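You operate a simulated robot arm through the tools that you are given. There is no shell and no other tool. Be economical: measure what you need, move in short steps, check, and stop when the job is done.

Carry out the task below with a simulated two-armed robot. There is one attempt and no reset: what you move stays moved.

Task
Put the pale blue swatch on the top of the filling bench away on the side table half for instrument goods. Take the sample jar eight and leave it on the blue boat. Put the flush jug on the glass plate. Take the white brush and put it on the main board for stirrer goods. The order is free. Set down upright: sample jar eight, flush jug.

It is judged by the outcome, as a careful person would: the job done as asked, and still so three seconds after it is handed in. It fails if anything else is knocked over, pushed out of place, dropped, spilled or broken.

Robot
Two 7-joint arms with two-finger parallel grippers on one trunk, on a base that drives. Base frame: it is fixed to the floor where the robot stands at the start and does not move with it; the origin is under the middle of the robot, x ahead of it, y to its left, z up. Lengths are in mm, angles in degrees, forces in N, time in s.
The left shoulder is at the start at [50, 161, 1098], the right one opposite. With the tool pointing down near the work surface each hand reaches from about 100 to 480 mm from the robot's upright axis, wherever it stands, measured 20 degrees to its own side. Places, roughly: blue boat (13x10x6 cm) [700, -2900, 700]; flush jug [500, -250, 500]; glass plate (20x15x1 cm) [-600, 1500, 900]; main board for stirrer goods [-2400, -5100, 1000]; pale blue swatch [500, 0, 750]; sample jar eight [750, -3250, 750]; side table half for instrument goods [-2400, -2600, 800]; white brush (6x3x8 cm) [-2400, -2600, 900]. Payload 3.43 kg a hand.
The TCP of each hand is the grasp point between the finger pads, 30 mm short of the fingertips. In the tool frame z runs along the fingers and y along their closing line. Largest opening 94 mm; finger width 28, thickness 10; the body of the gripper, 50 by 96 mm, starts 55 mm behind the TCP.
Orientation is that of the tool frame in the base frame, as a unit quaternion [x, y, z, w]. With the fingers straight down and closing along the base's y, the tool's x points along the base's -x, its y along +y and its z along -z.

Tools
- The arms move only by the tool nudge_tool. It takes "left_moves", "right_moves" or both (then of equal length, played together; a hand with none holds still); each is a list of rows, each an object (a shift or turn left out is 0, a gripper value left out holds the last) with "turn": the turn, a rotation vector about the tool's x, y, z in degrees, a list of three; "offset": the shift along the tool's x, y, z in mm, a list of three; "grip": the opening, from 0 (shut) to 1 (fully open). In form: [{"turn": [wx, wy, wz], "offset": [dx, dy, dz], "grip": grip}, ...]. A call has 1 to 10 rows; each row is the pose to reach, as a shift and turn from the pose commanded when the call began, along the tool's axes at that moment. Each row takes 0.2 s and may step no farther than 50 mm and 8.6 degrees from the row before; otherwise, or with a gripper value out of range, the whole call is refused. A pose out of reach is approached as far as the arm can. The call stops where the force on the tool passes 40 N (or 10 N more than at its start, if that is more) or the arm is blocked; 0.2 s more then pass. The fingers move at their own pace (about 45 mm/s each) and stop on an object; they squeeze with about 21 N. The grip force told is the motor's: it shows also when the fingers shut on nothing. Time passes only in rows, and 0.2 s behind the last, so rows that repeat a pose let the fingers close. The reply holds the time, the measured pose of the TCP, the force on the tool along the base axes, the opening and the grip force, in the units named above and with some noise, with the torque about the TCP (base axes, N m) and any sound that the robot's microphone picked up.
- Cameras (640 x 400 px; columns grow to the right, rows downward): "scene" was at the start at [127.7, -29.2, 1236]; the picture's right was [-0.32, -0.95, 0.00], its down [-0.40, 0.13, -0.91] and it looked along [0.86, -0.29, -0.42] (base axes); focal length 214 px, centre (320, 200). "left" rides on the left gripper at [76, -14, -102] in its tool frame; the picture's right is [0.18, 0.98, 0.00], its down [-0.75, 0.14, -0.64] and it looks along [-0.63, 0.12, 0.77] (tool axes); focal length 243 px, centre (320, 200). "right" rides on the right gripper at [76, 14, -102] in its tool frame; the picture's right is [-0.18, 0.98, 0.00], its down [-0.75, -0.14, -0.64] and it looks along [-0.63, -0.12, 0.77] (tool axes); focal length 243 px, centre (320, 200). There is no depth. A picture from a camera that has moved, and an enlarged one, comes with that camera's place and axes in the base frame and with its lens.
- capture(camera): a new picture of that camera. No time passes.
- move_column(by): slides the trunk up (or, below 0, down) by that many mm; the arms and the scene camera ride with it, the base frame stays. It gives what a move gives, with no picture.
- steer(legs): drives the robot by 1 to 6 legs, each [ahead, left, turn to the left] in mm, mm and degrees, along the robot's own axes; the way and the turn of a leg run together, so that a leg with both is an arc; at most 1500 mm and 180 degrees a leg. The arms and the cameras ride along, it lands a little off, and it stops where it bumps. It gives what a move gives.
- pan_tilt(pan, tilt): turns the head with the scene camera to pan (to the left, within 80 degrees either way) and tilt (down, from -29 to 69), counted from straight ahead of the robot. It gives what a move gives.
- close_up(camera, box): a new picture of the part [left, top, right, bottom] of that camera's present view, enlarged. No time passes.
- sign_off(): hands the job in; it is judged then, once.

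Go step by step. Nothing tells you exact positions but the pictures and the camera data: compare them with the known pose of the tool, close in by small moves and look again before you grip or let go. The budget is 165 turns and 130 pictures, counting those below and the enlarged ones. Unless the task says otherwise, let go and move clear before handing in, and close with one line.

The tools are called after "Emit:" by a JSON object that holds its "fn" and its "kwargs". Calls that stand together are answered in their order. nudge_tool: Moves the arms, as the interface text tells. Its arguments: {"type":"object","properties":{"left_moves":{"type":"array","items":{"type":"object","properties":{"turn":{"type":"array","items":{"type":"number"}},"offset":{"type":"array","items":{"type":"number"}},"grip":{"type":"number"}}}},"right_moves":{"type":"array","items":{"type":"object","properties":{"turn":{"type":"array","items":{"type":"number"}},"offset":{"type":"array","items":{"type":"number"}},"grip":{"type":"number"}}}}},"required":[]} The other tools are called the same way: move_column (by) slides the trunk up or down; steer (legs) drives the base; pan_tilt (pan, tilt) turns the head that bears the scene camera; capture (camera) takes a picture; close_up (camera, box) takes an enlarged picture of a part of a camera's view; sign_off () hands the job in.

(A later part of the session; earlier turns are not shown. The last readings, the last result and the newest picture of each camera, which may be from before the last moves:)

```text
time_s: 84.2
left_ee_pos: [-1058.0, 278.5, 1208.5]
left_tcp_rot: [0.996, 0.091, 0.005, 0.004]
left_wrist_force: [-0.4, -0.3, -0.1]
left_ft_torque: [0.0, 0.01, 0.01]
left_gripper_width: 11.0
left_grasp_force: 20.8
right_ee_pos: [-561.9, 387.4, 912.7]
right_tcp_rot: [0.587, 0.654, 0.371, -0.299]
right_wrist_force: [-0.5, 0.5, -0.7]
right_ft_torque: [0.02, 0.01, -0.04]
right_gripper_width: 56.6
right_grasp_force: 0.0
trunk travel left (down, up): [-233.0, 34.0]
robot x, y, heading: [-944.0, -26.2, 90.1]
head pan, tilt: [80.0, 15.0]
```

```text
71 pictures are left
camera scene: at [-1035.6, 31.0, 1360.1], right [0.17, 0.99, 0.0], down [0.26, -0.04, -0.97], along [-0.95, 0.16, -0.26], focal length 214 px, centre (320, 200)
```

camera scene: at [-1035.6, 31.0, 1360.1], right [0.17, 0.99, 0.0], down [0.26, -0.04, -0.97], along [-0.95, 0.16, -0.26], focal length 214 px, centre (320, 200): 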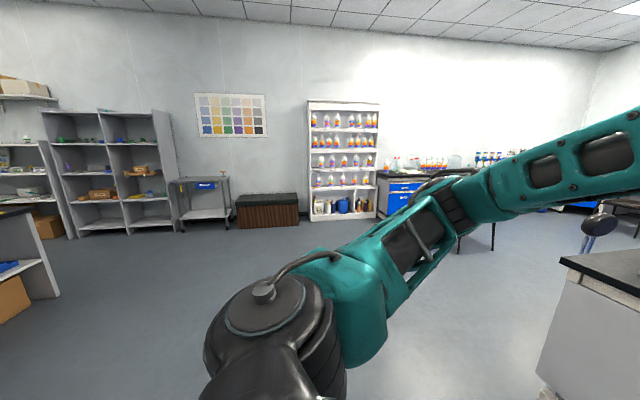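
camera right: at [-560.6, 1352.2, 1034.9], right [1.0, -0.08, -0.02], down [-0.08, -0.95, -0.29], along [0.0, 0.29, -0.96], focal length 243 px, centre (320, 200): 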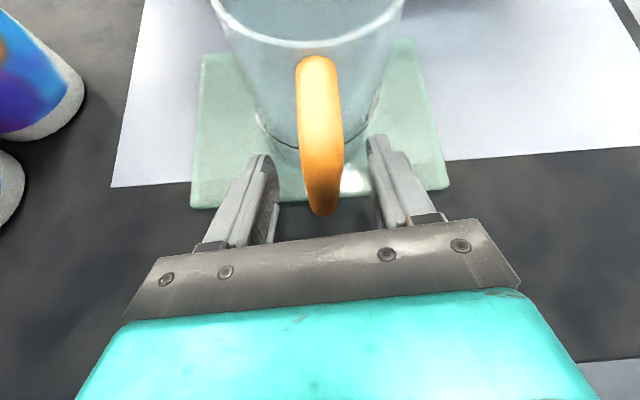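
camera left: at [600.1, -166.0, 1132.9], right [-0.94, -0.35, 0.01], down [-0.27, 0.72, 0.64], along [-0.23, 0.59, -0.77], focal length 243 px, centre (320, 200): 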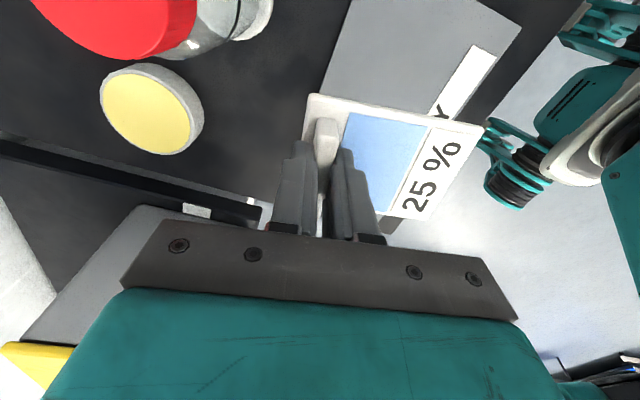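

I'll turn left to face toward the side table area, about -120°.

Emit:
{"fn": "steer", "kwargs": {"legs": [[0, 0, 120]]}}

Emit:
{"fn": "pan_tilt", "kwargs": {"pan": 0, "tilt": 12}}

Emit:
{"fn": "capture", "kwargs": {"camera": "scene"}}

Emit:
{"fn": "pan_tilt", "kwargs": {"pan": 60, "tilt": 12}}

Emit:
{"fn": "capture", "kwargs": {"camera": "scene"}}

```text
time_s: 89.6
left_ee_pos: [-1146.4, -277.4, 1208.1]
left_tcp_rot: [0.416, 0.909, 0.005, -0.004]
left_wrist_force: [0.3, 0.8, 0.3]
left_ft_torque: [-0.01, 0.04, 0.03]
left_gripper_width: 10.9
left_grasp_force: 21.0
right_ee_pos: [-1492.6, 93.4, 913.1]
right_tcp_rot: [-0.276, 0.835, -0.075, -0.471]
right_wrist_force: [1.1, 0.8, -0.4]
right_ft_torque: [0.01, -0.02, 0.01]
right_gripper_width: 56.4
right_grasp_force: 0.0
trunk travel left (down, up): [-233.0, 34.0]
robot x, y, heading: [-946.6, -22.0, -149.3]
head pan, tilt: [80.0, 15.0]
```

```text
time_s: 91.2
left_ee_pos: [-1146.8, -278.1, 1209.2]
left_tcp_rot: [0.415, 0.91, 0.005, -0.004]
left_wrist_force: [0.3, 0.6, -0.9]
left_ft_torque: [0.01, 0.03, 0.02]
left_gripper_width: 11.1
left_grasp_force: 21.5
right_ee_pos: [-1492.4, 93.9, 913.8]
right_tcp_rot: [-0.275, 0.834, -0.074, -0.472]
right_wrist_force: [0.2, 0.8, 0.6]
right_ft_torque: [0.04, 0.01, 0.01]
right_gripper_width: 56.0
right_grasp_force: 0.1
trunk travel left (down, up): [-233.0, 34.0]
robot x, y, heading: [-948.2, -29.5, -149.2]
head pan, tilt: [0.0, 12.0]
```

```text
70 pictures are left
camera scene: at [-1057.7, -93.2, 1365.0], right [-0.51, 0.86, 0.0], down [0.18, 0.11, -0.98], along [-0.84, -0.5, -0.21], focal length 214 px, centre (320, 200)
```

scene: 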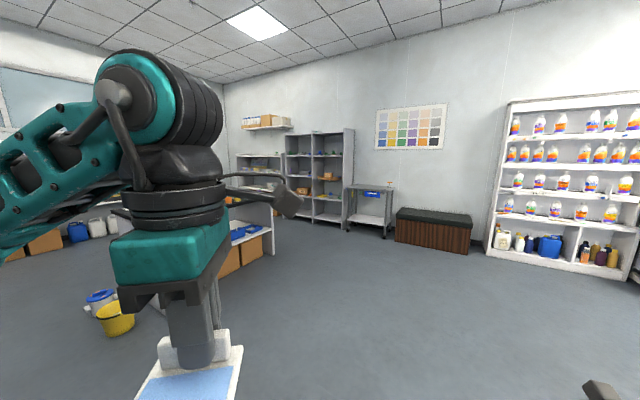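

```text
time_s: 92.5
left_ee_pos: [-1147.0, -277.8, 1210.0]
left_tcp_rot: [0.415, 0.91, 0.006, -0.003]
left_wrist_force: [-0.6, -0.3, -0.5]
left_ft_torque: [-0.03, 0.02, 0.0]
left_gripper_width: 10.8
left_grasp_force: 20.9
right_ee_pos: [-1494.1, 95.1, 911.5]
right_tcp_rot: [-0.277, 0.834, -0.076, -0.471]
right_wrist_force: [0.0, -0.3, -0.6]
right_ft_torque: [-0.01, 0.0, 0.01]
right_gripper_width: 56.0
right_grasp_force: 0.1
trunk travel left (down, up): [-233.0, 34.0]
robot x, y, heading: [-943.5, -25.2, -149.1]
head pan, tilt: [60.0, 12.0]
```

```text
69 pictures are left
camera scene: at [-976.4, -138.6, 1365.0], right [-1.0, -0.01, 0.0], down [0.0, 0.21, -0.98], along [0.01, -0.98, -0.21], focal length 214 px, centre (320, 200)
```

scene: 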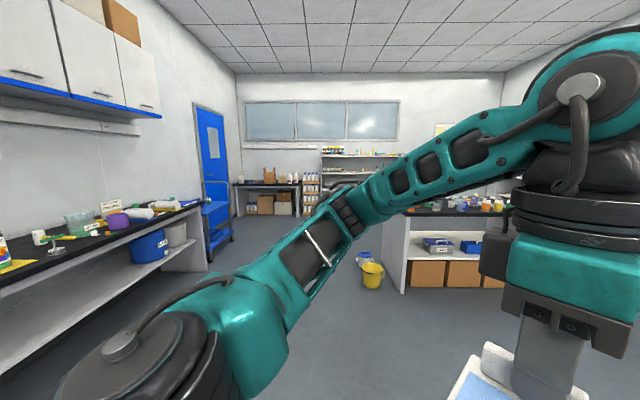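

The side table (white, with boxes underneath) seems to be around (-2300, -2100...), beyond an open floor. I'll drive toward it facing -y.

Emit:
{"fn": "steer", "kwargs": {"legs": [[0, 0, 59], [800, -1250, 0]]}}

Emit:
{"fn": "pan_tilt", "kwargs": {"pan": 0, "tilt": 20}}

Emit:
{"fn": "capture", "kwargs": {"camera": "scene"}}

```text
time_s: 102.4
left_ee_pos: [-2073.4, -1129.5, 1209.2]
left_tcp_rot: [-0.087, 0.996, 0.003, -0.005]
left_wrist_force: [-0.2, 0.5, -0.1]
left_ft_torque: [-0.02, 0.0, -0.03]
left_gripper_width: 10.9
left_grasp_force: 20.6
right_ee_pos: [-2570.4, -1235.5, 913.4]
right_tcp_rot: [0.652, -0.59, 0.297, 0.372]
right_wrist_force: [-0.8, -0.3, -1.1]
right_ft_torque: [-0.01, -0.03, 0.01]
right_gripper_width: 56.5
right_grasp_force: 0.0
trunk travel left (down, up): [-233.0, 34.0]
robot x, y, heading: [-2182.8, -821.6, -90.2]
head pan, tilt: [60.0, 12.0]
```

```text
time_s: 103.7
left_ee_pos: [-2072.9, -1127.5, 1209.0]
left_tcp_rot: [-0.088, 0.996, 0.003, -0.006]
left_wrist_force: [-0.8, -0.1, -1.0]
left_ft_torque: [0.01, -0.01, -0.02]
left_gripper_width: 11.0
left_grasp_force: 20.9
right_ee_pos: [-2570.0, -1236.7, 913.3]
right_tcp_rot: [0.652, -0.59, 0.297, 0.372]
right_wrist_force: [1.3, -0.3, -0.8]
right_ft_torque: [0.0, 0.0, 0.0]
right_gripper_width: 56.2
right_grasp_force: 0.0
trunk travel left (down, up): [-233.0, 34.0]
robot x, y, heading: [-2188.3, -826.2, -90.1]
head pan, tilt: [0.0, 20.0]
```

```text
68 pictures are left
camera scene: at [-2185.5, -957.3, 1351.9], right [-1.0, 0.0, 0.0], down [0.0, 0.34, -0.94], along [0.0, -0.94, -0.34], focal length 214 px, centre (320, 200)
```

scene: 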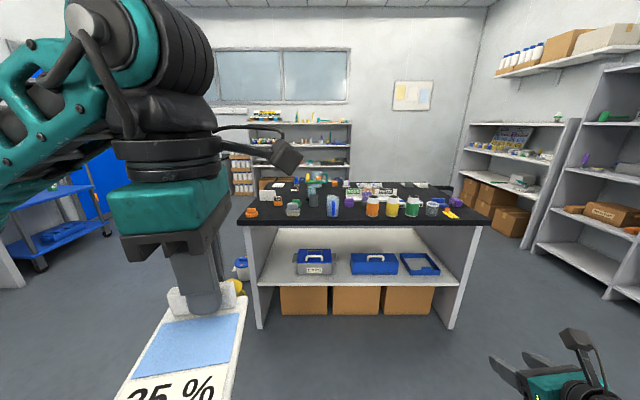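

Emit:
{"fn": "close_up", "kwargs": {"camera": "scene", "box": [230, 160, 500, 240]}}

```text
2.37 times, centred on (365, 200) of scene
camera zoom: at [-2185.5, -957.3, 1351.9], right [-1.0, 0.0, 0.0], down [0.0, 0.34, -0.94], along [0.0, -0.94, -0.34], focal length 508 px, centre (213, 200)
```

zoom: 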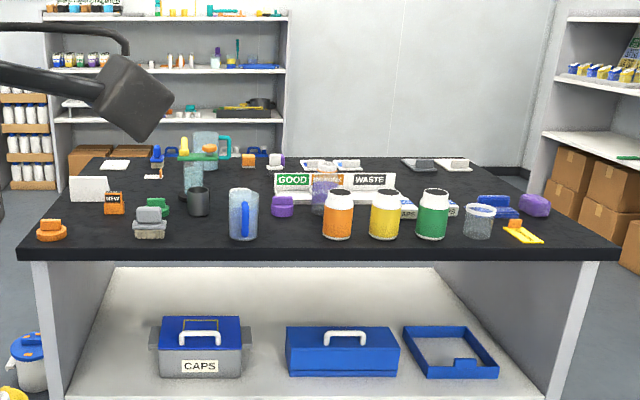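

Emit:
{"fn": "close_up", "kwargs": {"camera": "scene", "box": [330, 170, 450, 225]}}

Emit:
{"fn": "close_up", "kwargs": {"camera": "scene", "box": [235, 165, 355, 225]}}

```text
5.33 times, centred on (390, 198) of scene
camera zoom: at [-2185.5, -957.3, 1351.9], right [-1.0, 0.0, 0.0], down [0.0, 0.34, -0.94], along [0.0, -0.94, -0.34], focal length 1144 px, centre (-53, 213)
```

zoom: 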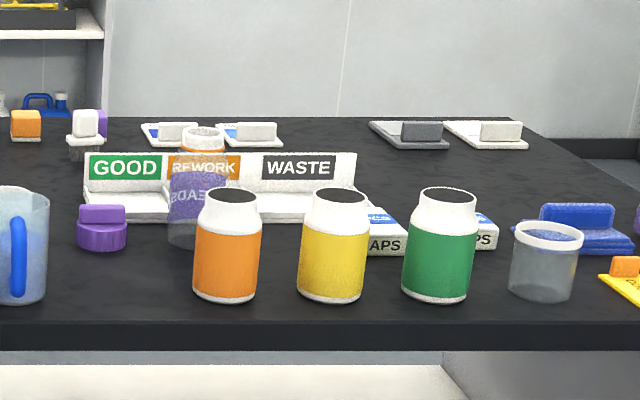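

```text
5.33 times, centred on (295, 195) of scene
camera zoom: at [-2185.5, -957.3, 1351.9], right [-1.0, 0.0, 0.0], down [0.0, 0.34, -0.94], along [0.0, -0.94, -0.34], focal length 1144 px, centre (453, 227)
```

zoom: 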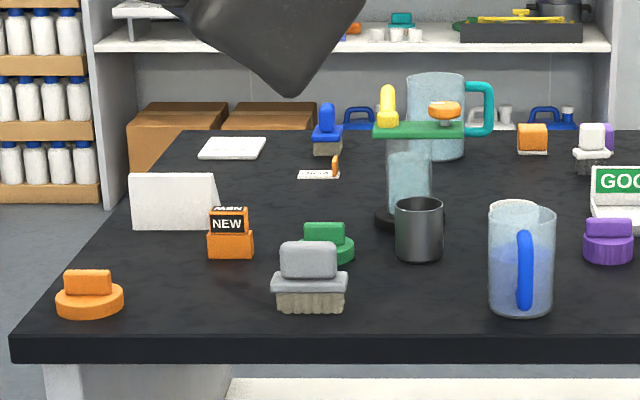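

The table top is at about z = 850, reaching from y ≈ -2020 to -2820. The white brush stands near (-2400, -2650), closer to the far side. I'll go around the east end to the far side and look for the signs there.

Emit:
{"fn": "steer", "kwargs": {"legs": [[0, 1300, 0], [1500, 0, 0], [1050, 0, 0]]}}

Emit:
{"fn": "pan_tilt", "kwargs": {"pan": -60, "tilt": 15}}

Emit:
{"fn": "capture", "kwargs": {"camera": "scene"}}

Emit:
{"fn": "pan_tilt", "kwargs": {"pan": 0, "tilt": 10}}

Emit:
{"fn": "capture", "kwargs": {"camera": "scene"}}

```text
time_s: 122.1
left_ee_pos: [-776.5, -3634.8, 1209.6]
left_tcp_rot: [-0.084, 0.996, 0.004, -0.005]
left_wrist_force: [-0.4, -0.6, -0.9]
left_ft_torque: [-0.01, -0.01, 0.01]
left_gripper_width: 11.0
left_grasp_force: 21.0
right_ee_pos: [-1274.0, -3737.1, 913.9]
right_tcp_rot: [0.649, -0.593, 0.295, 0.374]
right_wrist_force: [-0.6, 0.9, 0.0]
right_ft_torque: [0.0, 0.0, -0.02]
right_gripper_width: 56.3
right_grasp_force: 0.0
trunk travel left (down, up): [-233.0, 34.0]
robot x, y, heading: [-886.8, -3328.2, -90.6]
head pan, tilt: [0.0, 20.0]
```

```text
time_s: 123.4
left_ee_pos: [-778.5, -3633.9, 1208.7]
left_tcp_rot: [-0.083, 0.997, 0.003, -0.006]
left_wrist_force: [-0.1, 0.2, -1.2]
left_ft_torque: [-0.01, -0.03, 0.0]
left_gripper_width: 10.9
left_grasp_force: 21.2
right_ee_pos: [-1274.1, -3736.5, 913.7]
right_tcp_rot: [0.649, -0.593, 0.296, 0.374]
right_wrist_force: [-0.9, 0.5, 0.1]
right_ft_torque: [-0.02, -0.02, -0.01]
right_gripper_width: 56.2
right_grasp_force: 0.0
trunk travel left (down, up): [-233.0, 34.0]
robot x, y, heading: [-885.1, -3328.3, -90.5]
head pan, tilt: [-60.0, 15.0]
```

```text
64 pictures are left
camera scene: at [-967.5, -3415.6, 1360.1], right [-0.49, 0.87, 0.0], down [0.23, 0.13, -0.97], along [-0.84, -0.48, -0.26], focal length 214 px, centre (320, 200)
```

scene: 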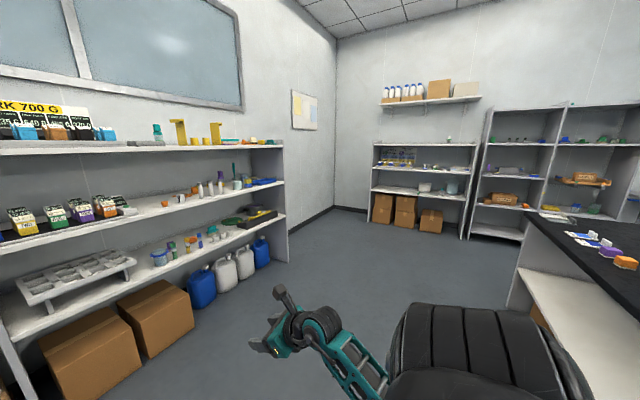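

```text
time_s: 124.7
left_ee_pos: [-776.5, -3634.2, 1208.9]
left_tcp_rot: [-0.083, 0.996, 0.003, -0.005]
left_wrist_force: [-0.8, 0.6, -0.9]
left_ft_torque: [0.01, 0.02, 0.04]
left_gripper_width: 11.1
left_grasp_force: 20.8
right_ee_pos: [-1273.7, -3737.3, 913.0]
right_tcp_rot: [0.649, -0.593, 0.296, 0.374]
right_wrist_force: [0.6, 0.0, 0.5]
right_ft_torque: [-0.02, 0.01, -0.03]
right_gripper_width: 56.2
right_grasp_force: 0.0
trunk travel left (down, up): [-233.0, 34.0]
robot x, y, heading: [-884.0, -3333.1, -90.7]
head pan, tilt: [0.0, 10.0]
```

```text
63 pictures are left
camera scene: at [-887.2, -3462.6, 1368.2], right [-1.0, 0.01, 0.0], down [0.0, 0.17, -0.98], along [-0.01, -0.98, -0.17], focal length 214 px, centre (320, 200)
```

scene: 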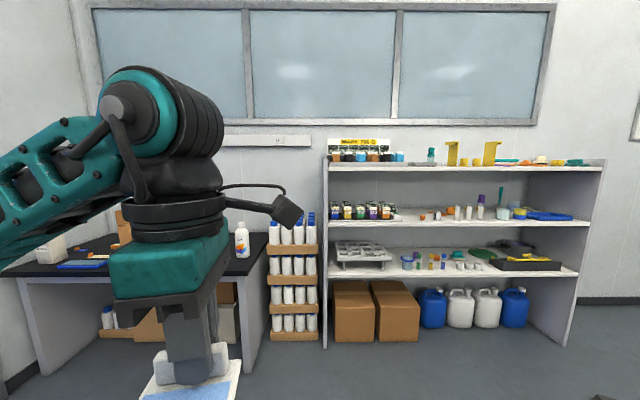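

The far wall has a shelf unit whose boards may include the "main board for stirrer goods". I'll drive along in front of it to see it square on.

Emit:
{"fn": "steer", "kwargs": {"legs": [[0, -1400, 0], [250, 0, 0.6]]}}

Emit:
{"fn": "pan_tilt", "kwargs": {"pan": -10, "tilt": 18}}

Emit:
{"fn": "close_up", "kwargs": {"camera": "scene", "box": [230, 90, 640, 330]}}

```text
time_s: 133.2
left_ee_pos: [-2187.0, -3875.4, 1208.4]
left_tcp_rot: [-0.095, 0.995, 0.002, -0.005]
left_wrist_force: [0.8, 0.1, -0.3]
left_ft_torque: [-0.04, -0.01, 0.03]
left_gripper_width: 10.9
left_grasp_force: 20.7
right_ee_pos: [-2682.0, -3987.4, 912.7]
right_tcp_rot: [0.656, -0.585, 0.301, 0.37]
right_wrist_force: [0.1, -0.9, -0.1]
right_ft_torque: [0.02, -0.06, -0.03]
right_gripper_width: 56.7
right_grasp_force: 0.1
trunk travel left (down, up): [-233.0, 34.0]
robot x, y, heading: [-2301.5, -3571.7, -89.2]
head pan, tilt: [0.0, 10.0]
```

```text
time_s: 133.9
left_ee_pos: [-2186.7, -3873.1, 1209.0]
left_tcp_rot: [-0.095, 0.995, 0.003, -0.006]
left_wrist_force: [0.5, -0.7, -0.5]
left_ft_torque: [0.0, -0.01, -0.01]
left_gripper_width: 11.0
left_grasp_force: 20.9
right_ee_pos: [-2681.2, -3986.3, 913.7]
right_tcp_rot: [0.656, -0.585, 0.3, 0.37]
right_wrist_force: [0.0, 1.4, 0.0]
right_ft_torque: [-0.01, -0.03, 0.02]
right_gripper_width: 56.4
right_grasp_force: 0.0
trunk travel left (down, up): [-233.0, 34.0]
robot x, y, heading: [-2302.4, -3573.5, -89.4]
head pan, tilt: [-10.0, 18.0]
```

```text
1.56 times, centred on (435, 210) of scene
camera zoom: at [-2316.4, -3703.0, 1355.2], right [-0.99, 0.16, 0.0], down [0.05, 0.3, -0.95], along [-0.15, -0.94, -0.31], focal length 335 px, centre (140, 184)
```

zoom: 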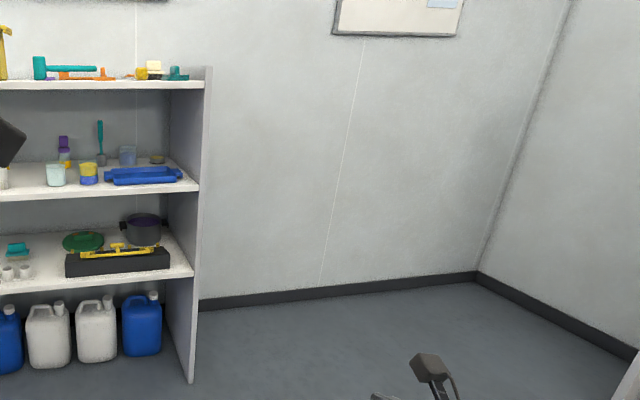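

Emit:
{"fn": "pan_tilt", "kwargs": {"pan": 20, "tilt": 18}}

Emit:
{"fn": "capture", "kwargs": {"camera": "scene"}}

```text
time_s: 134.8
left_ee_pos: [-2185.0, -3873.8, 1209.5]
left_tcp_rot: [-0.094, 0.996, 0.003, -0.006]
left_wrist_force: [-0.1, -0.2, -0.4]
left_ft_torque: [-0.01, 0.0, 0.0]
left_gripper_width: 10.9
left_grasp_force: 20.8
right_ee_pos: [-2682.0, -3986.9, 913.3]
right_tcp_rot: [0.656, -0.586, 0.3, 0.37]
right_wrist_force: [-0.1, -0.8, -1.1]
right_ft_torque: [0.02, 0.04, -0.04]
right_gripper_width: 56.3
right_grasp_force: 0.1
trunk travel left (down, up): [-233.0, 34.0]
robot x, y, heading: [-2299.1, -3576.1, -89.2]
head pan, tilt: [20.0, 18.0]
```

```text
61 pictures are left
camera scene: at [-2268.5, -3698.2, 1355.2], right [-0.94, -0.35, 0.0], down [-0.11, 0.29, -0.95], along [0.34, -0.89, -0.31], focal length 214 px, centre (320, 200)
```

scene: 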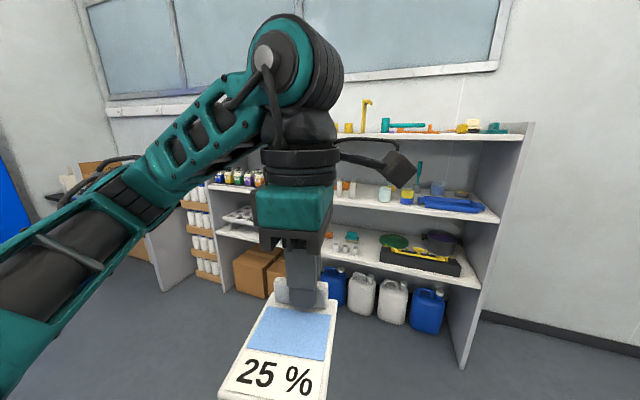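

Emit:
{"fn": "close_up", "kwargs": {"camera": "scene", "box": [310, 90, 550, 240]}}

Emit:
{"fn": "close_up", "kwargs": {"camera": "scene", "box": [330, 150, 510, 280]}}

```text
2.67 times, centred on (430, 165) of scene
camera zoom: at [-2268.5, -3698.2, 1355.2], right [-0.94, -0.35, 0.0], down [-0.11, 0.29, -0.95], along [0.34, -0.89, -0.31], focal length 572 px, centre (27, 293)
```

zoom: 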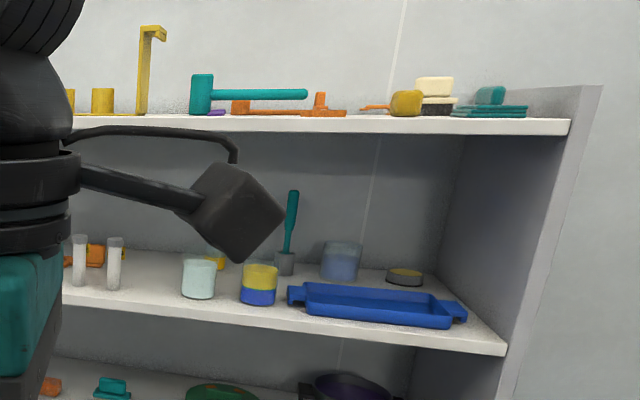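

```text
3.08 times, centred on (420, 215) of scene
camera zoom: at [-2268.5, -3698.2, 1355.2], right [-0.94, -0.35, 0.0], down [-0.11, 0.29, -0.95], along [0.34, -0.89, -0.31], focal length 660 px, centre (12, 154)
```

zoom: 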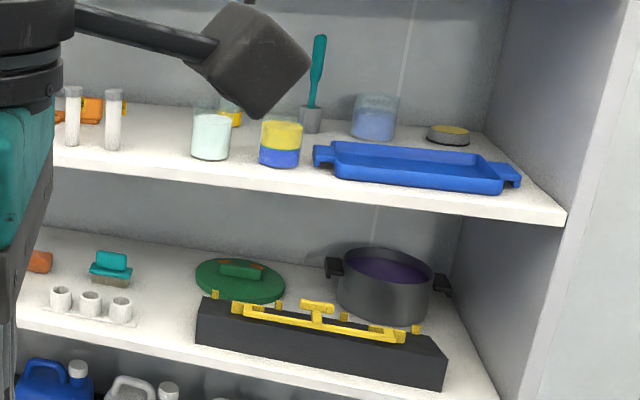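

There are no labels on these shelves. The framed poster on the far wall may be a key, so I'll look at it.

Emit:
{"fn": "pan_tilt", "kwargs": {"pan": -20, "tilt": -5}}

Emit:
{"fn": "close_up", "kwargs": {"camera": "scene", "box": [200, 100, 500, 288]}}

```text
time_s: 135.9
left_ee_pos: [-2186.4, -3873.5, 1209.1]
left_tcp_rot: [-0.095, 0.995, 0.003, -0.006]
left_wrist_force: [0.2, -0.4, 0.2]
left_ft_torque: [0.0, 0.03, 0.0]
left_gripper_width: 10.7
left_grasp_force: 20.7
right_ee_pos: [-2681.1, -3987.3, 912.6]
right_tcp_rot: [0.656, -0.586, 0.299, 0.371]
right_wrist_force: [-0.2, -1.0, 0.1]
right_ft_torque: [-0.02, 0.0, 0.0]
right_gripper_width: 56.6
right_grasp_force: 0.0
trunk travel left (down, up): [-233.0, 34.0]
robot x, y, heading: [-2299.3, -3571.7, -89.3]
head pan, tilt: [-20.0, -5.0]
```

```text
2.13 times, centred on (350, 194) of scene
camera zoom: at [-2330.3, -3693.6, 1391.9], right [-0.94, 0.33, 0.0], down [-0.03, -0.08, -1.0], along [-0.33, -0.94, 0.09], focal length 456 px, centre (256, 213)
```

zoom: 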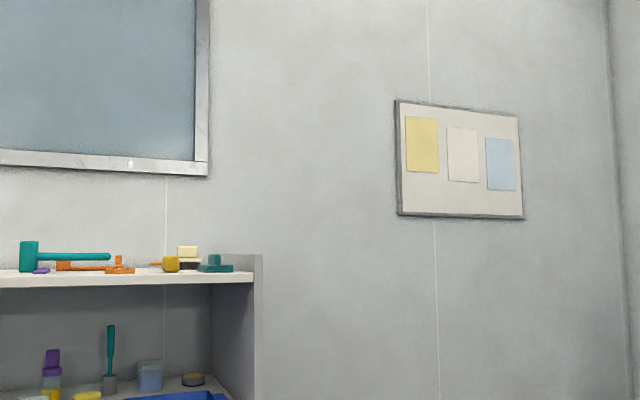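

The poster gives nothing. I'll turn around to view the side table from this side.

Emit:
{"fn": "steer", "kwargs": {"legs": [[0, 0, 179]]}}

Emit:
{"fn": "pan_tilt", "kwargs": {"pan": -8, "tilt": 22}}

Emit:
{"fn": "capture", "kwargs": {"camera": "scene"}}

```text
time_s: 143.7
left_ee_pos: [-2420.5, -3268.7, 1210.3]
left_tcp_rot: [0.995, 0.097, 0.006, 0.003]
left_wrist_force: [0.1, -0.4, -0.5]
left_ft_torque: [0.03, 0.0, 0.01]
left_gripper_width: 11.1
left_grasp_force: 20.9
right_ee_pos: [-1925.2, -3153.6, 913.1]
right_tcp_rot: [0.585, 0.656, 0.37, -0.3]
right_wrist_force: [-0.4, -0.3, -0.5]
right_ft_torque: [-0.01, -0.02, 0.01]
right_gripper_width: 56.2
right_grasp_force: 0.0
trunk travel left (down, up): [-233.0, 34.0]
robot x, y, heading: [-2303.0, -3573.1, 90.9]
head pan, tilt: [-20.0, -5.0]
```

```text
time_s: 144.6
left_ee_pos: [-2420.8, -3268.8, 1209.5]
left_tcp_rot: [0.995, 0.096, 0.006, 0.003]
left_wrist_force: [0.1, -0.1, -0.5]
left_ft_torque: [-0.01, 0.01, -0.01]
left_gripper_width: 10.7
left_grasp_force: 21.4
right_ee_pos: [-1926.3, -3154.6, 912.6]
right_tcp_rot: [0.584, 0.657, 0.37, -0.3]
right_wrist_force: [0.3, 0.2, 0.0]
right_ft_torque: [0.01, 0.03, 0.04]
right_gripper_width: 56.2
right_grasp_force: 0.0
trunk travel left (down, up): [-233.0, 34.0]
robot x, y, heading: [-2300.3, -3570.8, 90.8]
head pan, tilt: [-8.0, 22.0]
```

```text
57 pictures are left
camera scene: at [-2291.3, -3438.8, 1348.8], right [0.99, -0.12, 0.0], down [-0.05, -0.37, -0.93], along [0.11, 0.92, -0.37], focal length 214 px, centre (320, 200)
```

scene: 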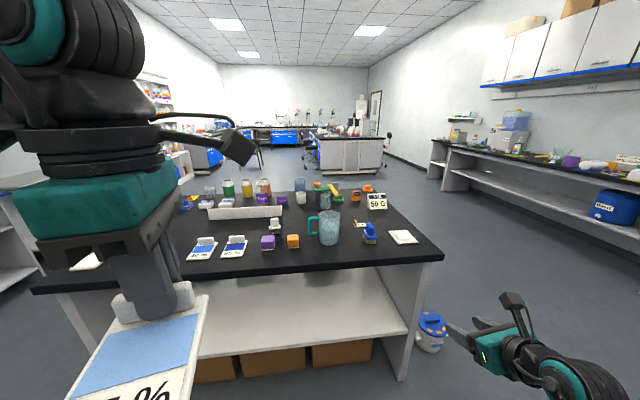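

Emit:
{"fn": "close_up", "kwargs": {"camera": "scene", "box": [180, 170, 320, 270]}}

Emit:
{"fn": "close_up", "kwargs": {"camera": "scene", "box": [310, 170, 450, 270]}}

```text
4.00 times, centred on (250, 220) of scene
camera zoom: at [-2291.3, -3438.8, 1348.8], right [0.99, -0.12, 0.0], down [-0.05, -0.37, -0.93], along [0.11, 0.92, -0.37], focal length 858 px, centre (600, 120)
```

zoom: 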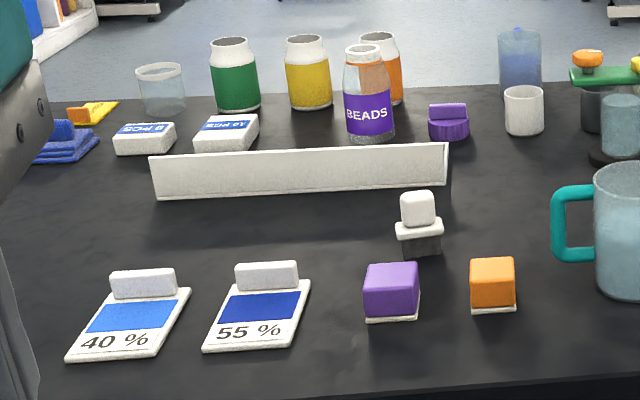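

```text
4.00 times, centred on (380, 220) of scene
camera zoom: at [-2291.3, -3438.8, 1348.8], right [0.99, -0.12, 0.0], down [-0.05, -0.37, -0.93], along [0.11, 0.92, -0.37], focal length 858 px, centre (80, 120)
```

zoom: 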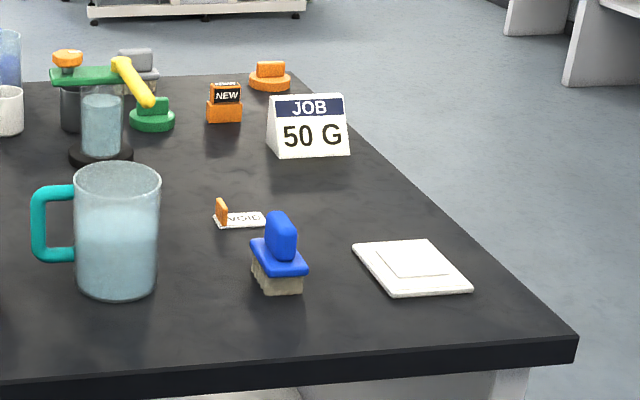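

This half of the table, toward the shelves, holds the 40 % and 55 % swatches, so the 25 % one belongs here. There should be a free spot just west of the 40 % one, near (-2790, -2690). First I'll fold the right arm back so it clears the table.

Emit:
{"fn": "nudge_tool", "kwargs": {"right_moves": "[{\"turn\": [0, -8, 0], \"offset\": [6, 2, -30]}, {\"turn\": [0, -16, 0], \"offset\": [12, 4, -60]}, {\"turn\": [0, -24, 0], \"offset\": [18, 6, -90]}, {\"turn\": [0, -32, 0], \"offset\": [24, 8, -120]}, {\"turn\": [0, -40, 0], \"offset\": [30, 10, -150]}, {\"turn\": [0, -48, 0], \"offset\": [36, 12, -180]}, {\"turn\": [0, -56.5, 0], \"offset\": [42, 14, -207]}], \"left_moves\": []}"}}

Emit:
{"fn": "nudge_tool", "kwargs": {"right_moves": [{"turn": [0, 0, -8.5]}, {"turn": [0, 0, -17]}, {"turn": [0, 0, -25.5]}, {"turn": [0, 0, -34]}, {"turn": [0, 0, -42.5]}, {"turn": [0, 0, -51]}, {"turn": [0, 0, -59.5]}, {"turn": [0, 0, -68]}, {"turn": [0, 0, -76.5]}, {"turn": [0, 0, -85]}]}}

```text
refused: the rows could not be read
```

```text
time_s: 146.8
left_ee_pos: [-2420.2, -3268.6, 1209.9]
left_tcp_rot: [0.995, 0.097, 0.007, 0.003]
left_wrist_force: [0.2, 0.1, -0.2]
left_ft_torque: [0.0, -0.01, 0.01]
left_gripper_width: 10.5
left_grasp_force: 20.8
right_ee_pos: [-1925.6, -3154.3, 911.8]
right_tcp_rot: [-0.015, 0.879, 0.476, 0.028]
right_wrist_force: [-0.6, 0.1, 0.3]
right_ft_torque: [0.01, 0.04, 0.0]
right_gripper_width: 56.1
right_grasp_force: 0.2
trunk travel left (down, up): [-233.0, 34.0]
robot x, y, heading: [-2303.6, -3571.0, 91.0]
head pan, tilt: [-8.0, 22.0]
```

Emit:
{"fn": "nudge_tool", "kwargs": {"right_moves": [{"turn": [0, 0, -8.2]}, {"turn": [0, 0, -16.4]}, {"turn": [0, 0, -24.6]}, {"turn": [0, 0, -32.8]}, {"turn": [0, 0, -41]}, {"turn": [0, 0, -49.2]}, {"turn": [0, 0, -57.4]}, {"turn": [0, 0, -65.6]}, {"turn": [0, 0, -73.8]}, {"turn": [0, 0, -82]}]}}

Emit:
{"fn": "nudge_tool", "kwargs": {"right_moves": [{"turn": [0, 8, 0], "offset": [-6, 0, -30]}, {"turn": [0, 16, 0], "offset": [-12, 0, -60]}, {"turn": [0, 24, 0], "offset": [-18, 0, -90]}, {"turn": [0, 32, 0], "offset": [-24, 0, -120]}, {"turn": [0, 40, 0], "offset": [-30, 0, -150]}, {"turn": [0, 48, 0], "offset": [-36, 0, -180]}, {"turn": [0, 56.5, 0], "offset": [-42, 0, -207]}]}}

```text
time_s: 149.0
left_ee_pos: [-2418.9, -3269.0, 1208.0]
left_tcp_rot: [0.995, 0.096, 0.006, 0.003]
left_wrist_force: [-0.2, 0.3, -0.2]
left_ft_torque: [0.01, 0.0, -0.01]
left_gripper_width: 11.1
left_grasp_force: 21.6
right_ee_pos: [-1925.8, -3153.0, 913.7]
right_tcp_rot: [-0.588, 0.654, 0.34, 0.334]
right_wrist_force: [0.1, 0.2, 0.0]
right_ft_torque: [0.0, -0.01, 0.0]
right_gripper_width: 56.2
right_grasp_force: 0.2
trunk travel left (down, up): [-233.0, 34.0]
robot x, y, heading: [-2303.0, -3570.0, 91.1]
head pan, tilt: [-8.0, 22.0]
```

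```text
time_s: 150.6
left_ee_pos: [-2420.5, -3269.1, 1208.8]
left_tcp_rot: [0.995, 0.097, 0.006, 0.003]
left_wrist_force: [-0.5, 0.3, 0.2]
left_ft_torque: [0.03, 0.03, 0.0]
left_gripper_width: 11.0
left_grasp_force: 21.4
right_ee_pos: [-1926.9, -3305.9, 1061.6]
right_tcp_rot: [-0.678, 0.734, 0.022, -0.016]
right_wrist_force: [1.0, 0.2, -0.8]
right_ft_torque: [0.02, 0.03, -0.04]
right_gripper_width: 56.2
right_grasp_force: 0.0
trunk travel left (down, up): [-233.0, 34.0]
robot x, y, heading: [-2303.7, -3569.5, 91.1]
head pan, tilt: [-8.0, 22.0]
```

Emit:
{"fn": "steer", "kwargs": {"legs": [[330, 395, -1]]}}

Emit:
{"fn": "pan_tilt", "kwargs": {"pan": 35, "tilt": 40}}

Emit:
{"fn": "capture", "kwargs": {"camera": "scene"}}

Emit:
{"fn": "capture", "kwargs": {"camera": "left"}}

```text
time_s: 153.5
left_ee_pos: [-2800.5, -2941.6, 1210.0]
left_tcp_rot: [0.996, 0.088, 0.007, 0.003]
left_wrist_force: [0.4, 0.0, -0.8]
left_ft_torque: [0.0, 0.0, -0.03]
left_gripper_width: 10.9
left_grasp_force: 20.8
right_ee_pos: [-2308.2, -2985.6, 1062.3]
right_tcp_rot: [-0.672, 0.74, 0.022, -0.015]
right_wrist_force: [-0.3, 0.4, 0.5]
right_ft_torque: [-0.01, 0.0, -0.03]
right_gripper_width: 56.4
right_grasp_force: 0.1
trunk travel left (down, up): [-233.0, 34.0]
robot x, y, heading: [-2689.1, -3246.1, 90.0]
head pan, tilt: [-8.0, 22.0]
```

```text
time_s: 154.6
left_ee_pos: [-2799.4, -2943.7, 1209.3]
left_tcp_rot: [0.996, 0.089, 0.006, 0.002]
left_wrist_force: [0.3, -0.2, -0.1]
left_ft_torque: [0.01, 0.0, -0.02]
left_gripper_width: 10.9
left_grasp_force: 20.6
right_ee_pos: [-2307.6, -2986.6, 1063.1]
right_tcp_rot: [-0.673, 0.74, 0.022, -0.016]
right_wrist_force: [0.5, 0.8, -0.1]
right_ft_torque: [0.02, 0.01, -0.01]
right_gripper_width: 56.2
right_grasp_force: 0.1
trunk travel left (down, up): [-233.0, 34.0]
robot x, y, heading: [-2685.9, -3245.3, 90.1]
head pan, tilt: [35.0, 40.0]
```

```text
54 pictures are left
camera scene: at [-2735.7, -3136.5, 1320.5], right [0.82, 0.57, 0.0], down [0.37, -0.53, -0.77], along [-0.44, 0.63, -0.64], focal length 214 px, centre (320, 200)
```

scene: 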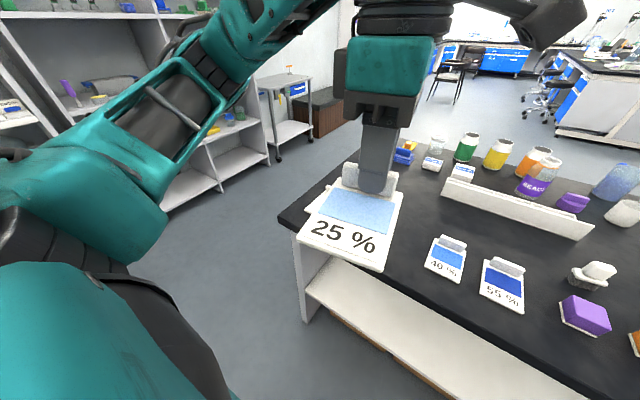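

```text
53 pictures are left
camera left: at [-2729.1, -2913.7, 1313.6], right [0.36, -0.93, 0.01], down [-0.72, -0.27, 0.63], along [-0.59, -0.23, -0.77], focal length 243 px, centre (320, 200)
```

left: 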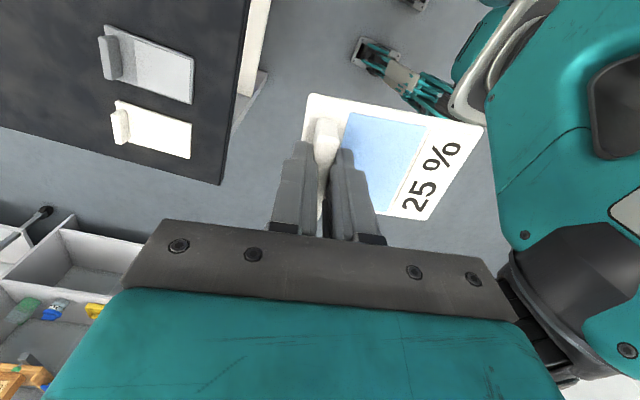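

The gap between the 40 % swatch (west edge x ≈ -2705) and a grey card (east edge x ≈ -2877) is free, with its centre at x ≈ -2791. I'll lower the trunk, move in, and straighten the card.

Emit:
{"fn": "move_column", "kwargs": {"by": -108}}

Emit:
{"fn": "steer", "kwargs": {"legs": [[133, 0, 0]]}}

Emit:
{"fn": "nudge_tool", "kwargs": {"left_moves": [{"turn": [0, 0, 5], "offset": [0, -40, 30]}, {"turn": [0, 0, 10], "offset": [10, -80, 60]}, {"turn": [0, 0, 10], "offset": [22, -115, 90]}, {"turn": [0, 0, 10], "offset": [32, -146, 110]}]}}

Emit:
{"fn": "capture", "kwargs": {"camera": "scene"}}

Emit:
{"fn": "capture", "kwargs": {"camera": "left"}}

```text
time_s: 156.0
left_ee_pos: [-2801.2, -2941.1, 1102.3]
left_tcp_rot: [0.996, 0.088, 0.007, 0.003]
left_wrist_force: [-1.4, -0.3, -1.5]
left_ft_torque: [0.03, 0.01, -0.02]
left_gripper_width: 10.7
left_grasp_force: 20.7
right_ee_pos: [-2307.1, -2986.0, 953.7]
right_tcp_rot: [-0.672, 0.74, 0.022, -0.015]
right_wrist_force: [-0.4, 0.3, 0.2]
right_ft_torque: [-0.01, -0.02, 0.0]
right_gripper_width: 56.5
right_grasp_force: 0.2
trunk travel left (down, up): [-125.0, 142.0]
robot x, y, heading: [-2684.8, -3243.5, 89.9]
head pan, tilt: [35.0, 40.0]
```

```text
time_s: 157.3
left_ee_pos: [-2801.3, -2810.0, 1100.5]
left_tcp_rot: [0.996, 0.089, 0.007, 0.002]
left_wrist_force: [-0.3, 0.3, -0.2]
left_ft_torque: [0.01, -0.01, 0.01]
left_gripper_width: 11.0
left_grasp_force: 21.2
right_ee_pos: [-2308.8, -2855.6, 954.0]
right_tcp_rot: [-0.673, 0.739, 0.023, -0.015]
right_wrist_force: [0.0, 0.1, -0.6]
right_ft_torque: [0.0, 0.01, -0.02]
right_gripper_width: 56.3
right_grasp_force: 0.0
trunk travel left (down, up): [-125.0, 142.0]
robot x, y, heading: [-2686.9, -3114.7, 90.1]
head pan, tilt: [35.0, 40.0]
```

```text
refused: row 2 steps farther than a row can; nothing moved
```

```text
52 pictures are left
camera scene: at [-2736.2, -3004.6, 1212.4], right [0.82, 0.58, 0.0], down [0.37, -0.53, -0.77], along [-0.44, 0.63, -0.64], focal length 214 px, centre (320, 200)
```

scene: 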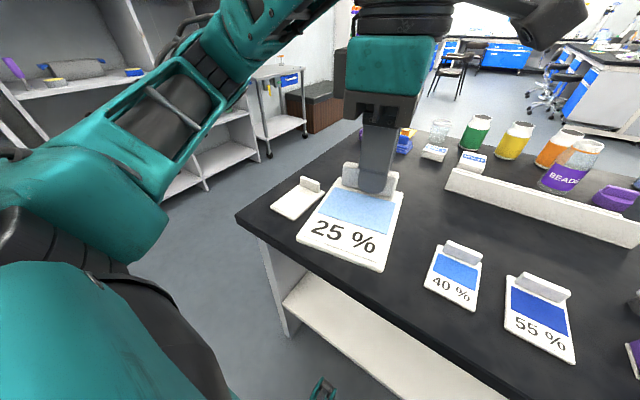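

```text
51 pictures are left
camera left: at [-2729.7, -2781.9, 1205.5], right [0.36, -0.93, 0.01], down [-0.72, -0.27, 0.63], along [-0.59, -0.23, -0.77], focal length 243 px, centre (320, 200)
```

left: 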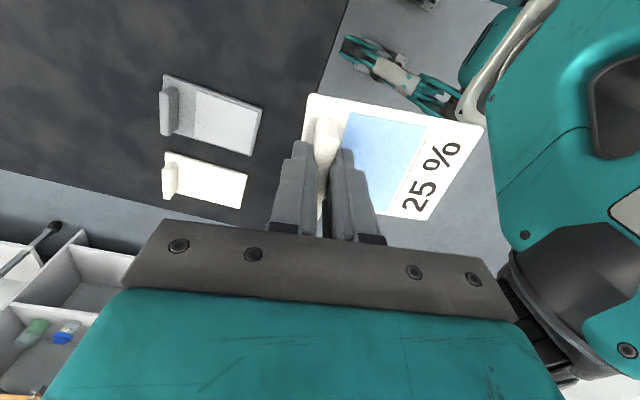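

Emit:
{"fn": "nudge_tool", "kwargs": {"left_moves": [{"turn": [0, 0, 5], "offset": [7, -29, 26]}, {"turn": [0, 0, 10], "offset": [14, -58, 52]}, {"turn": [0, 0, 10], "offset": [22, -87, 78]}, {"turn": [0, 0, 10], "offset": [29, -117, 104]}, {"turn": [0, 0, 10], "offset": [36, -146, 130]}]}}

Emit:
{"fn": "capture", "kwargs": {"camera": "scene"}}

Emit:
{"fn": "capture", "kwargs": {"camera": "left"}}

```text
time_s: 158.5
left_ee_pos: [-2790.1, -2662.8, 968.7]
left_tcp_rot: [1.0, 0.001, 0.006, 0.002]
left_wrist_force: [0.5, -1.0, -0.7]
left_ft_torque: [0.01, 0.02, 0.0]
left_gripper_width: 11.0
left_grasp_force: 20.6
right_ee_pos: [-2308.7, -2854.2, 953.8]
right_tcp_rot: [-0.673, 0.739, 0.022, -0.015]
right_wrist_force: [-0.3, 0.0, -0.8]
right_ft_torque: [-0.02, 0.02, -0.01]
right_gripper_width: 56.2
right_grasp_force: 0.1
trunk travel left (down, up): [-125.0, 142.0]
robot x, y, heading: [-2684.7, -3115.6, 90.1]
head pan, tilt: [35.0, 40.0]
```

```text
50 pictures are left
camera scene: at [-2736.2, -3004.9, 1212.5], right [0.82, 0.58, 0.0], down [0.37, -0.53, -0.77], along [-0.44, 0.63, -0.64], focal length 214 px, centre (320, 200)
```

scene: 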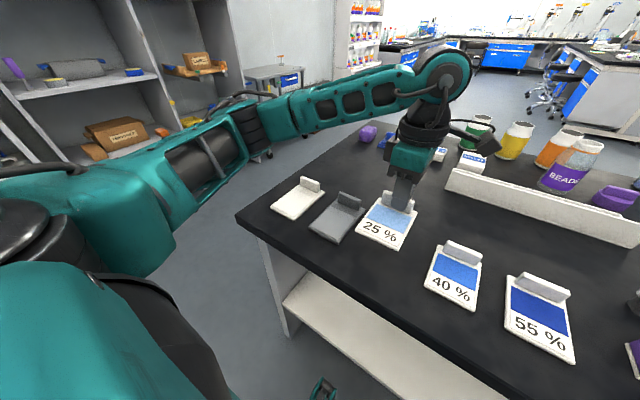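

```text
49 pictures are left
camera left: at [-2715.4, -2646.8, 1073.5], right [0.19, -0.98, 0.01], down [-0.76, -0.14, 0.63], along [-0.62, -0.12, -0.77], focal length 243 px, centre (320, 200)
```

left: 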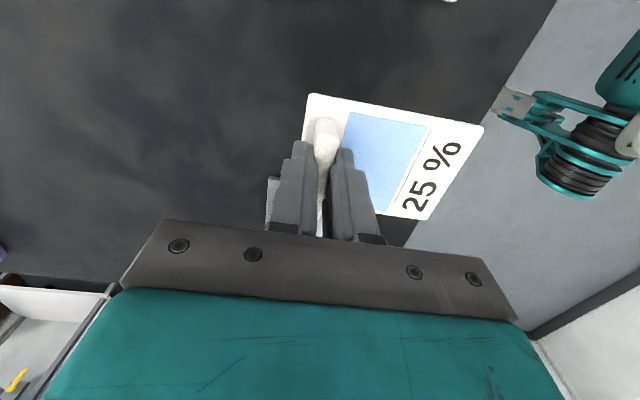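

Emit:
{"fn": "nudge_tool", "kwargs": {"left_moves": [{"offset": [0, 0, 30]}, {"offset": [0, 0, 57]}]}}

Emit:
{"fn": "nudge_tool", "kwargs": {"left_moves": [{"offset": [0, 0, 5]}]}}

Emit:
{"fn": "close_up", "kwargs": {"camera": "scene", "box": [270, 150, 510, 300]}}

```text
time_s: 159.1
left_ee_pos: [-2789.8, -2660.4, 913.4]
left_tcp_rot: [1.0, 0.001, 0.007, 0.003]
left_wrist_force: [-0.1, 0.2, -0.1]
left_ft_torque: [0.01, 0.0, 0.02]
left_gripper_width: 11.0
left_grasp_force: 20.7
right_ee_pos: [-2308.9, -2854.5, 954.5]
right_tcp_rot: [-0.673, 0.739, 0.023, -0.015]
right_wrist_force: [-0.2, 1.0, -0.4]
right_ft_torque: [0.0, 0.02, -0.02]
right_gripper_width: 56.4
right_grasp_force: 0.1
trunk travel left (down, up): [-125.0, 142.0]
robot x, y, heading: [-2686.2, -3114.3, 90.1]
head pan, tilt: [35.0, 40.0]
```

```text
time_s: 159.5
left_ee_pos: [-2789.1, -2661.0, 907.7]
left_tcp_rot: [1.0, 0.001, 0.006, 0.002]
left_wrist_force: [-0.5, -0.1, 0.0]
left_ft_torque: [0.02, -0.01, 0.0]
left_gripper_width: 11.2
left_grasp_force: 21.0
right_ee_pos: [-2308.1, -2854.2, 953.6]
right_tcp_rot: [-0.672, 0.74, 0.022, -0.015]
right_wrist_force: [0.9, -0.1, -0.2]
right_ft_torque: [-0.01, 0.0, -0.03]
right_gripper_width: 56.4
right_grasp_force: 0.1
trunk travel left (down, up): [-125.0, 142.0]
robot x, y, heading: [-2686.8, -3113.4, 90.2]
head pan, tilt: [35.0, 40.0]
```

```text
2.67 times, centred on (390, 225) of scene
camera zoom: at [-2736.2, -3005.1, 1212.5], right [0.82, 0.58, 0.0], down [0.37, -0.53, -0.77], along [-0.44, 0.63, -0.64], focal length 572 px, centre (133, 133)
```

zoom: 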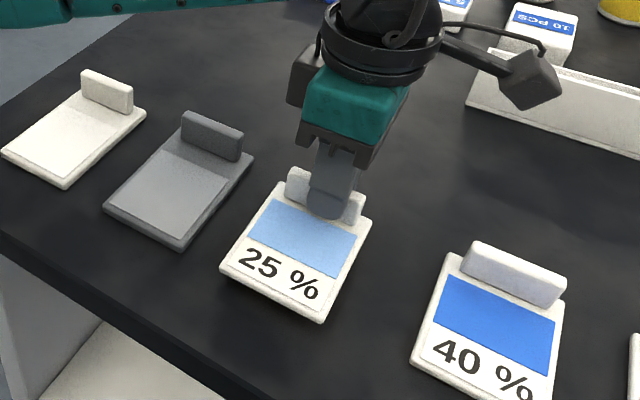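

Emit:
{"fn": "nudge_tool", "kwargs": {"left_moves": [{"offset": [0, 0, 4]}]}}

Emit:
{"fn": "nudge_tool", "kwargs": {"left_moves": [{"offset": [0, 0, 3]}]}}

Emit:
{"fn": "nudge_tool", "kwargs": {"left_moves": [{"offset": [0, 0, 3]}]}}

```text
time_s: 159.9
left_ee_pos: [-2789.7, -2661.1, 904.9]
left_tcp_rot: [1.0, 0.002, 0.006, 0.003]
left_wrist_force: [-0.2, 0.2, -1.2]
left_ft_torque: [0.01, 0.0, 0.02]
left_gripper_width: 11.2
left_grasp_force: 20.5
right_ee_pos: [-2308.4, -2852.9, 952.8]
right_tcp_rot: [-0.673, 0.739, 0.023, -0.017]
right_wrist_force: [-0.4, 1.2, 0.2]
right_ft_torque: [-0.01, 0.0, -0.02]
right_gripper_width: 56.7
right_grasp_force: 0.1
trunk travel left (down, up): [-125.0, 142.0]
robot x, y, heading: [-2685.1, -3116.0, 90.2]
head pan, tilt: [35.0, 40.0]
```

```text
time_s: 160.3
left_ee_pos: [-2790.5, -2661.7, 901.3]
left_tcp_rot: [1.0, 0.002, 0.006, 0.003]
left_wrist_force: [-0.7, 0.9, -0.2]
left_ft_torque: [0.0, 0.03, -0.02]
left_gripper_width: 11.0
left_grasp_force: 21.3
right_ee_pos: [-2308.4, -2853.8, 953.1]
right_tcp_rot: [-0.674, 0.739, 0.023, -0.016]
right_wrist_force: [1.3, 0.1, 0.2]
right_ft_torque: [-0.03, -0.01, 0.0]
right_gripper_width: 56.5
right_grasp_force: 0.0
trunk travel left (down, up): [-125.0, 142.0]
robot x, y, heading: [-2683.2, -3115.6, 90.4]
head pan, tilt: [35.0, 40.0]
```

```text
time_s: 160.7
left_ee_pos: [-2788.5, -2661.5, 899.0]
left_tcp_rot: [1.0, 0.003, 0.005, 0.002]
left_wrist_force: [0.3, -0.2, -0.1]
left_ft_torque: [0.0, -0.02, 0.01]
left_gripper_width: 11.2
left_grasp_force: 20.8
right_ee_pos: [-2308.4, -2853.6, 953.3]
right_tcp_rot: [-0.673, 0.739, 0.023, -0.015]
right_wrist_force: [0.2, 0.7, -0.1]
right_ft_torque: [-0.01, 0.01, 0.0]
right_gripper_width: 56.4
right_grasp_force: 0.1
trunk travel left (down, up): [-125.0, 142.0]
robot x, y, heading: [-2690.1, -3115.1, 89.9]
head pan, tilt: [35.0, 40.0]
```

Emit:
{"fn": "nudge_tool", "kwargs": {"left_moves": [{"offset": [0, 0, 3]}]}}

Emit:
{"fn": "nudge_tool", "kwargs": {"left_moves": [{"offset": [0, 0, 3]}]}}

Emit:
{"fn": "nudge_tool", "kwargs": {"left_moves": [{"offset": [0, 0, 3]}]}}

Emit:
{"fn": "close_up", "kwargs": {"camera": "scene", "box": [330, 190, 450, 280]}}

```text
time_s: 161.1
left_ee_pos: [-2789.3, -2661.6, 895.4]
left_tcp_rot: [1.0, 0.002, 0.006, 0.003]
left_wrist_force: [-0.3, -0.4, -0.1]
left_ft_torque: [-0.03, -0.02, -0.06]
left_gripper_width: 10.9
left_grasp_force: 20.7
right_ee_pos: [-2307.9, -2854.1, 953.1]
right_tcp_rot: [-0.673, 0.739, 0.023, -0.015]
right_wrist_force: [0.2, 0.3, -0.3]
right_ft_torque: [-0.04, 0.01, 0.01]
right_gripper_width: 56.5
right_grasp_force: 0.0
trunk travel left (down, up): [-125.0, 142.0]
robot x, y, heading: [-2689.1, -3113.7, 90.2]
head pan, tilt: [35.0, 40.0]
```

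```text
time_s: 161.5
left_ee_pos: [-2788.8, -2661.0, 894.2]
left_tcp_rot: [1.0, 0.002, 0.006, 0.0]
left_wrist_force: [-2.2, 1.0, 11.4]
left_ft_torque: [-0.02, 0.49, -0.01]
left_gripper_width: 10.9
left_grasp_force: 21.4
right_ee_pos: [-2307.8, -2854.4, 954.8]
right_tcp_rot: [-0.673, 0.739, 0.023, -0.016]
right_wrist_force: [0.6, 0.6, -0.2]
right_ft_torque: [-0.02, 0.0, 0.0]
right_gripper_width: 56.6
right_grasp_force: 0.1
trunk travel left (down, up): [-125.0, 142.0]
robot x, y, heading: [-2688.0, -3118.4, 89.9]
head pan, tilt: [35.0, 40.0]
```

```text
time_s: 161.9
left_ee_pos: [-2788.2, -2662.3, 890.5]
left_tcp_rot: [1.0, 0.004, 0.007, 0.0]
left_wrist_force: [-1.5, 2.5, 14.0]
left_ft_torque: [0.06, 0.02, -0.01]
left_gripper_width: 11.4
left_grasp_force: 21.6
right_ee_pos: [-2307.8, -2855.0, 953.9]
right_tcp_rot: [-0.673, 0.74, 0.022, -0.016]
right_wrist_force: [0.1, -0.5, -0.6]
right_ft_torque: [-0.01, 0.03, -0.04]
right_gripper_width: 56.5
right_grasp_force: 0.0
trunk travel left (down, up): [-125.0, 142.0]
robot x, y, heading: [-2686.9, -3117.6, 90.1]
head pan, tilt: [35.0, 40.0]
```

```text
4.44 times, centred on (390, 235) of scene
camera zoom: at [-2736.1, -3005.8, 1212.8], right [0.82, 0.58, 0.0], down [0.37, -0.53, -0.77], along [-0.44, 0.63, -0.64], focal length 953 px, centre (9, 44)
```

zoom: 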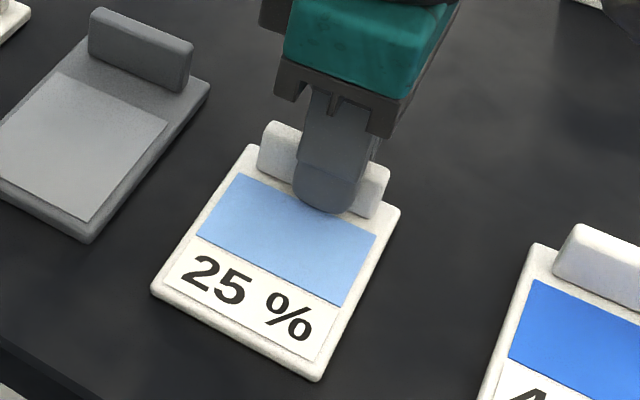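

The swatch rests on the table. I'll release and lift the left hand.

Emit:
{"fn": "nudge_tool", "kwargs": {"left_moves": [{"offset": [0, 0, -2], "grip": 0.35}, {"offset": [0, 0, -2], "grip": 0.35}, {"offset": [0, 0, -30], "grip": 0.35}, {"offset": [0, 0, -75], "grip": 0.35}, {"offset": [0, 0, -120], "grip": 0.35}]}}

Emit:
{"fn": "capture", "kwargs": {"camera": "scene"}}

```text
time_s: 163.1
left_ee_pos: [-2790.3, -2661.8, 1007.2]
left_tcp_rot: [1.0, 0.002, 0.006, 0.003]
left_wrist_force: [-0.2, -0.1, 0.1]
left_ft_torque: [0.01, 0.0, 0.0]
left_gripper_width: 33.0
left_grasp_force: 0.1
right_ee_pos: [-2307.0, -2854.7, 952.9]
right_tcp_rot: [-0.673, 0.739, 0.022, -0.015]
right_wrist_force: [0.6, 0.1, -0.1]
right_ft_torque: [0.03, -0.01, -0.02]
right_gripper_width: 56.6
right_grasp_force: 0.0
trunk travel left (down, up): [-125.0, 142.0]
robot x, y, heading: [-2690.5, -3116.9, 90.1]
head pan, tilt: [35.0, 40.0]
```

```text
46 pictures are left
camera scene: at [-2736.0, -3005.3, 1212.5], right [0.82, 0.58, 0.0], down [0.37, -0.53, -0.77], along [-0.44, 0.63, -0.64], focal length 214 px, centre (320, 200)
```

scene: 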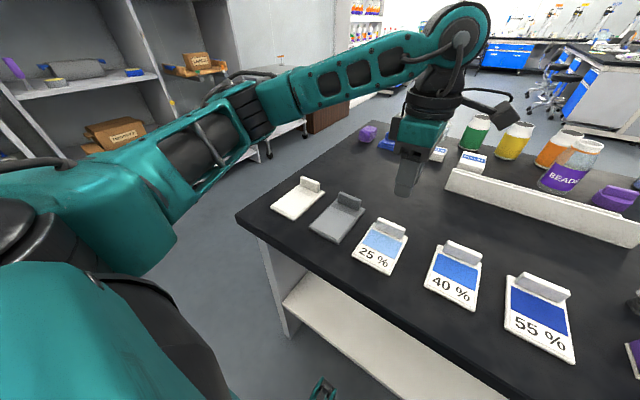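

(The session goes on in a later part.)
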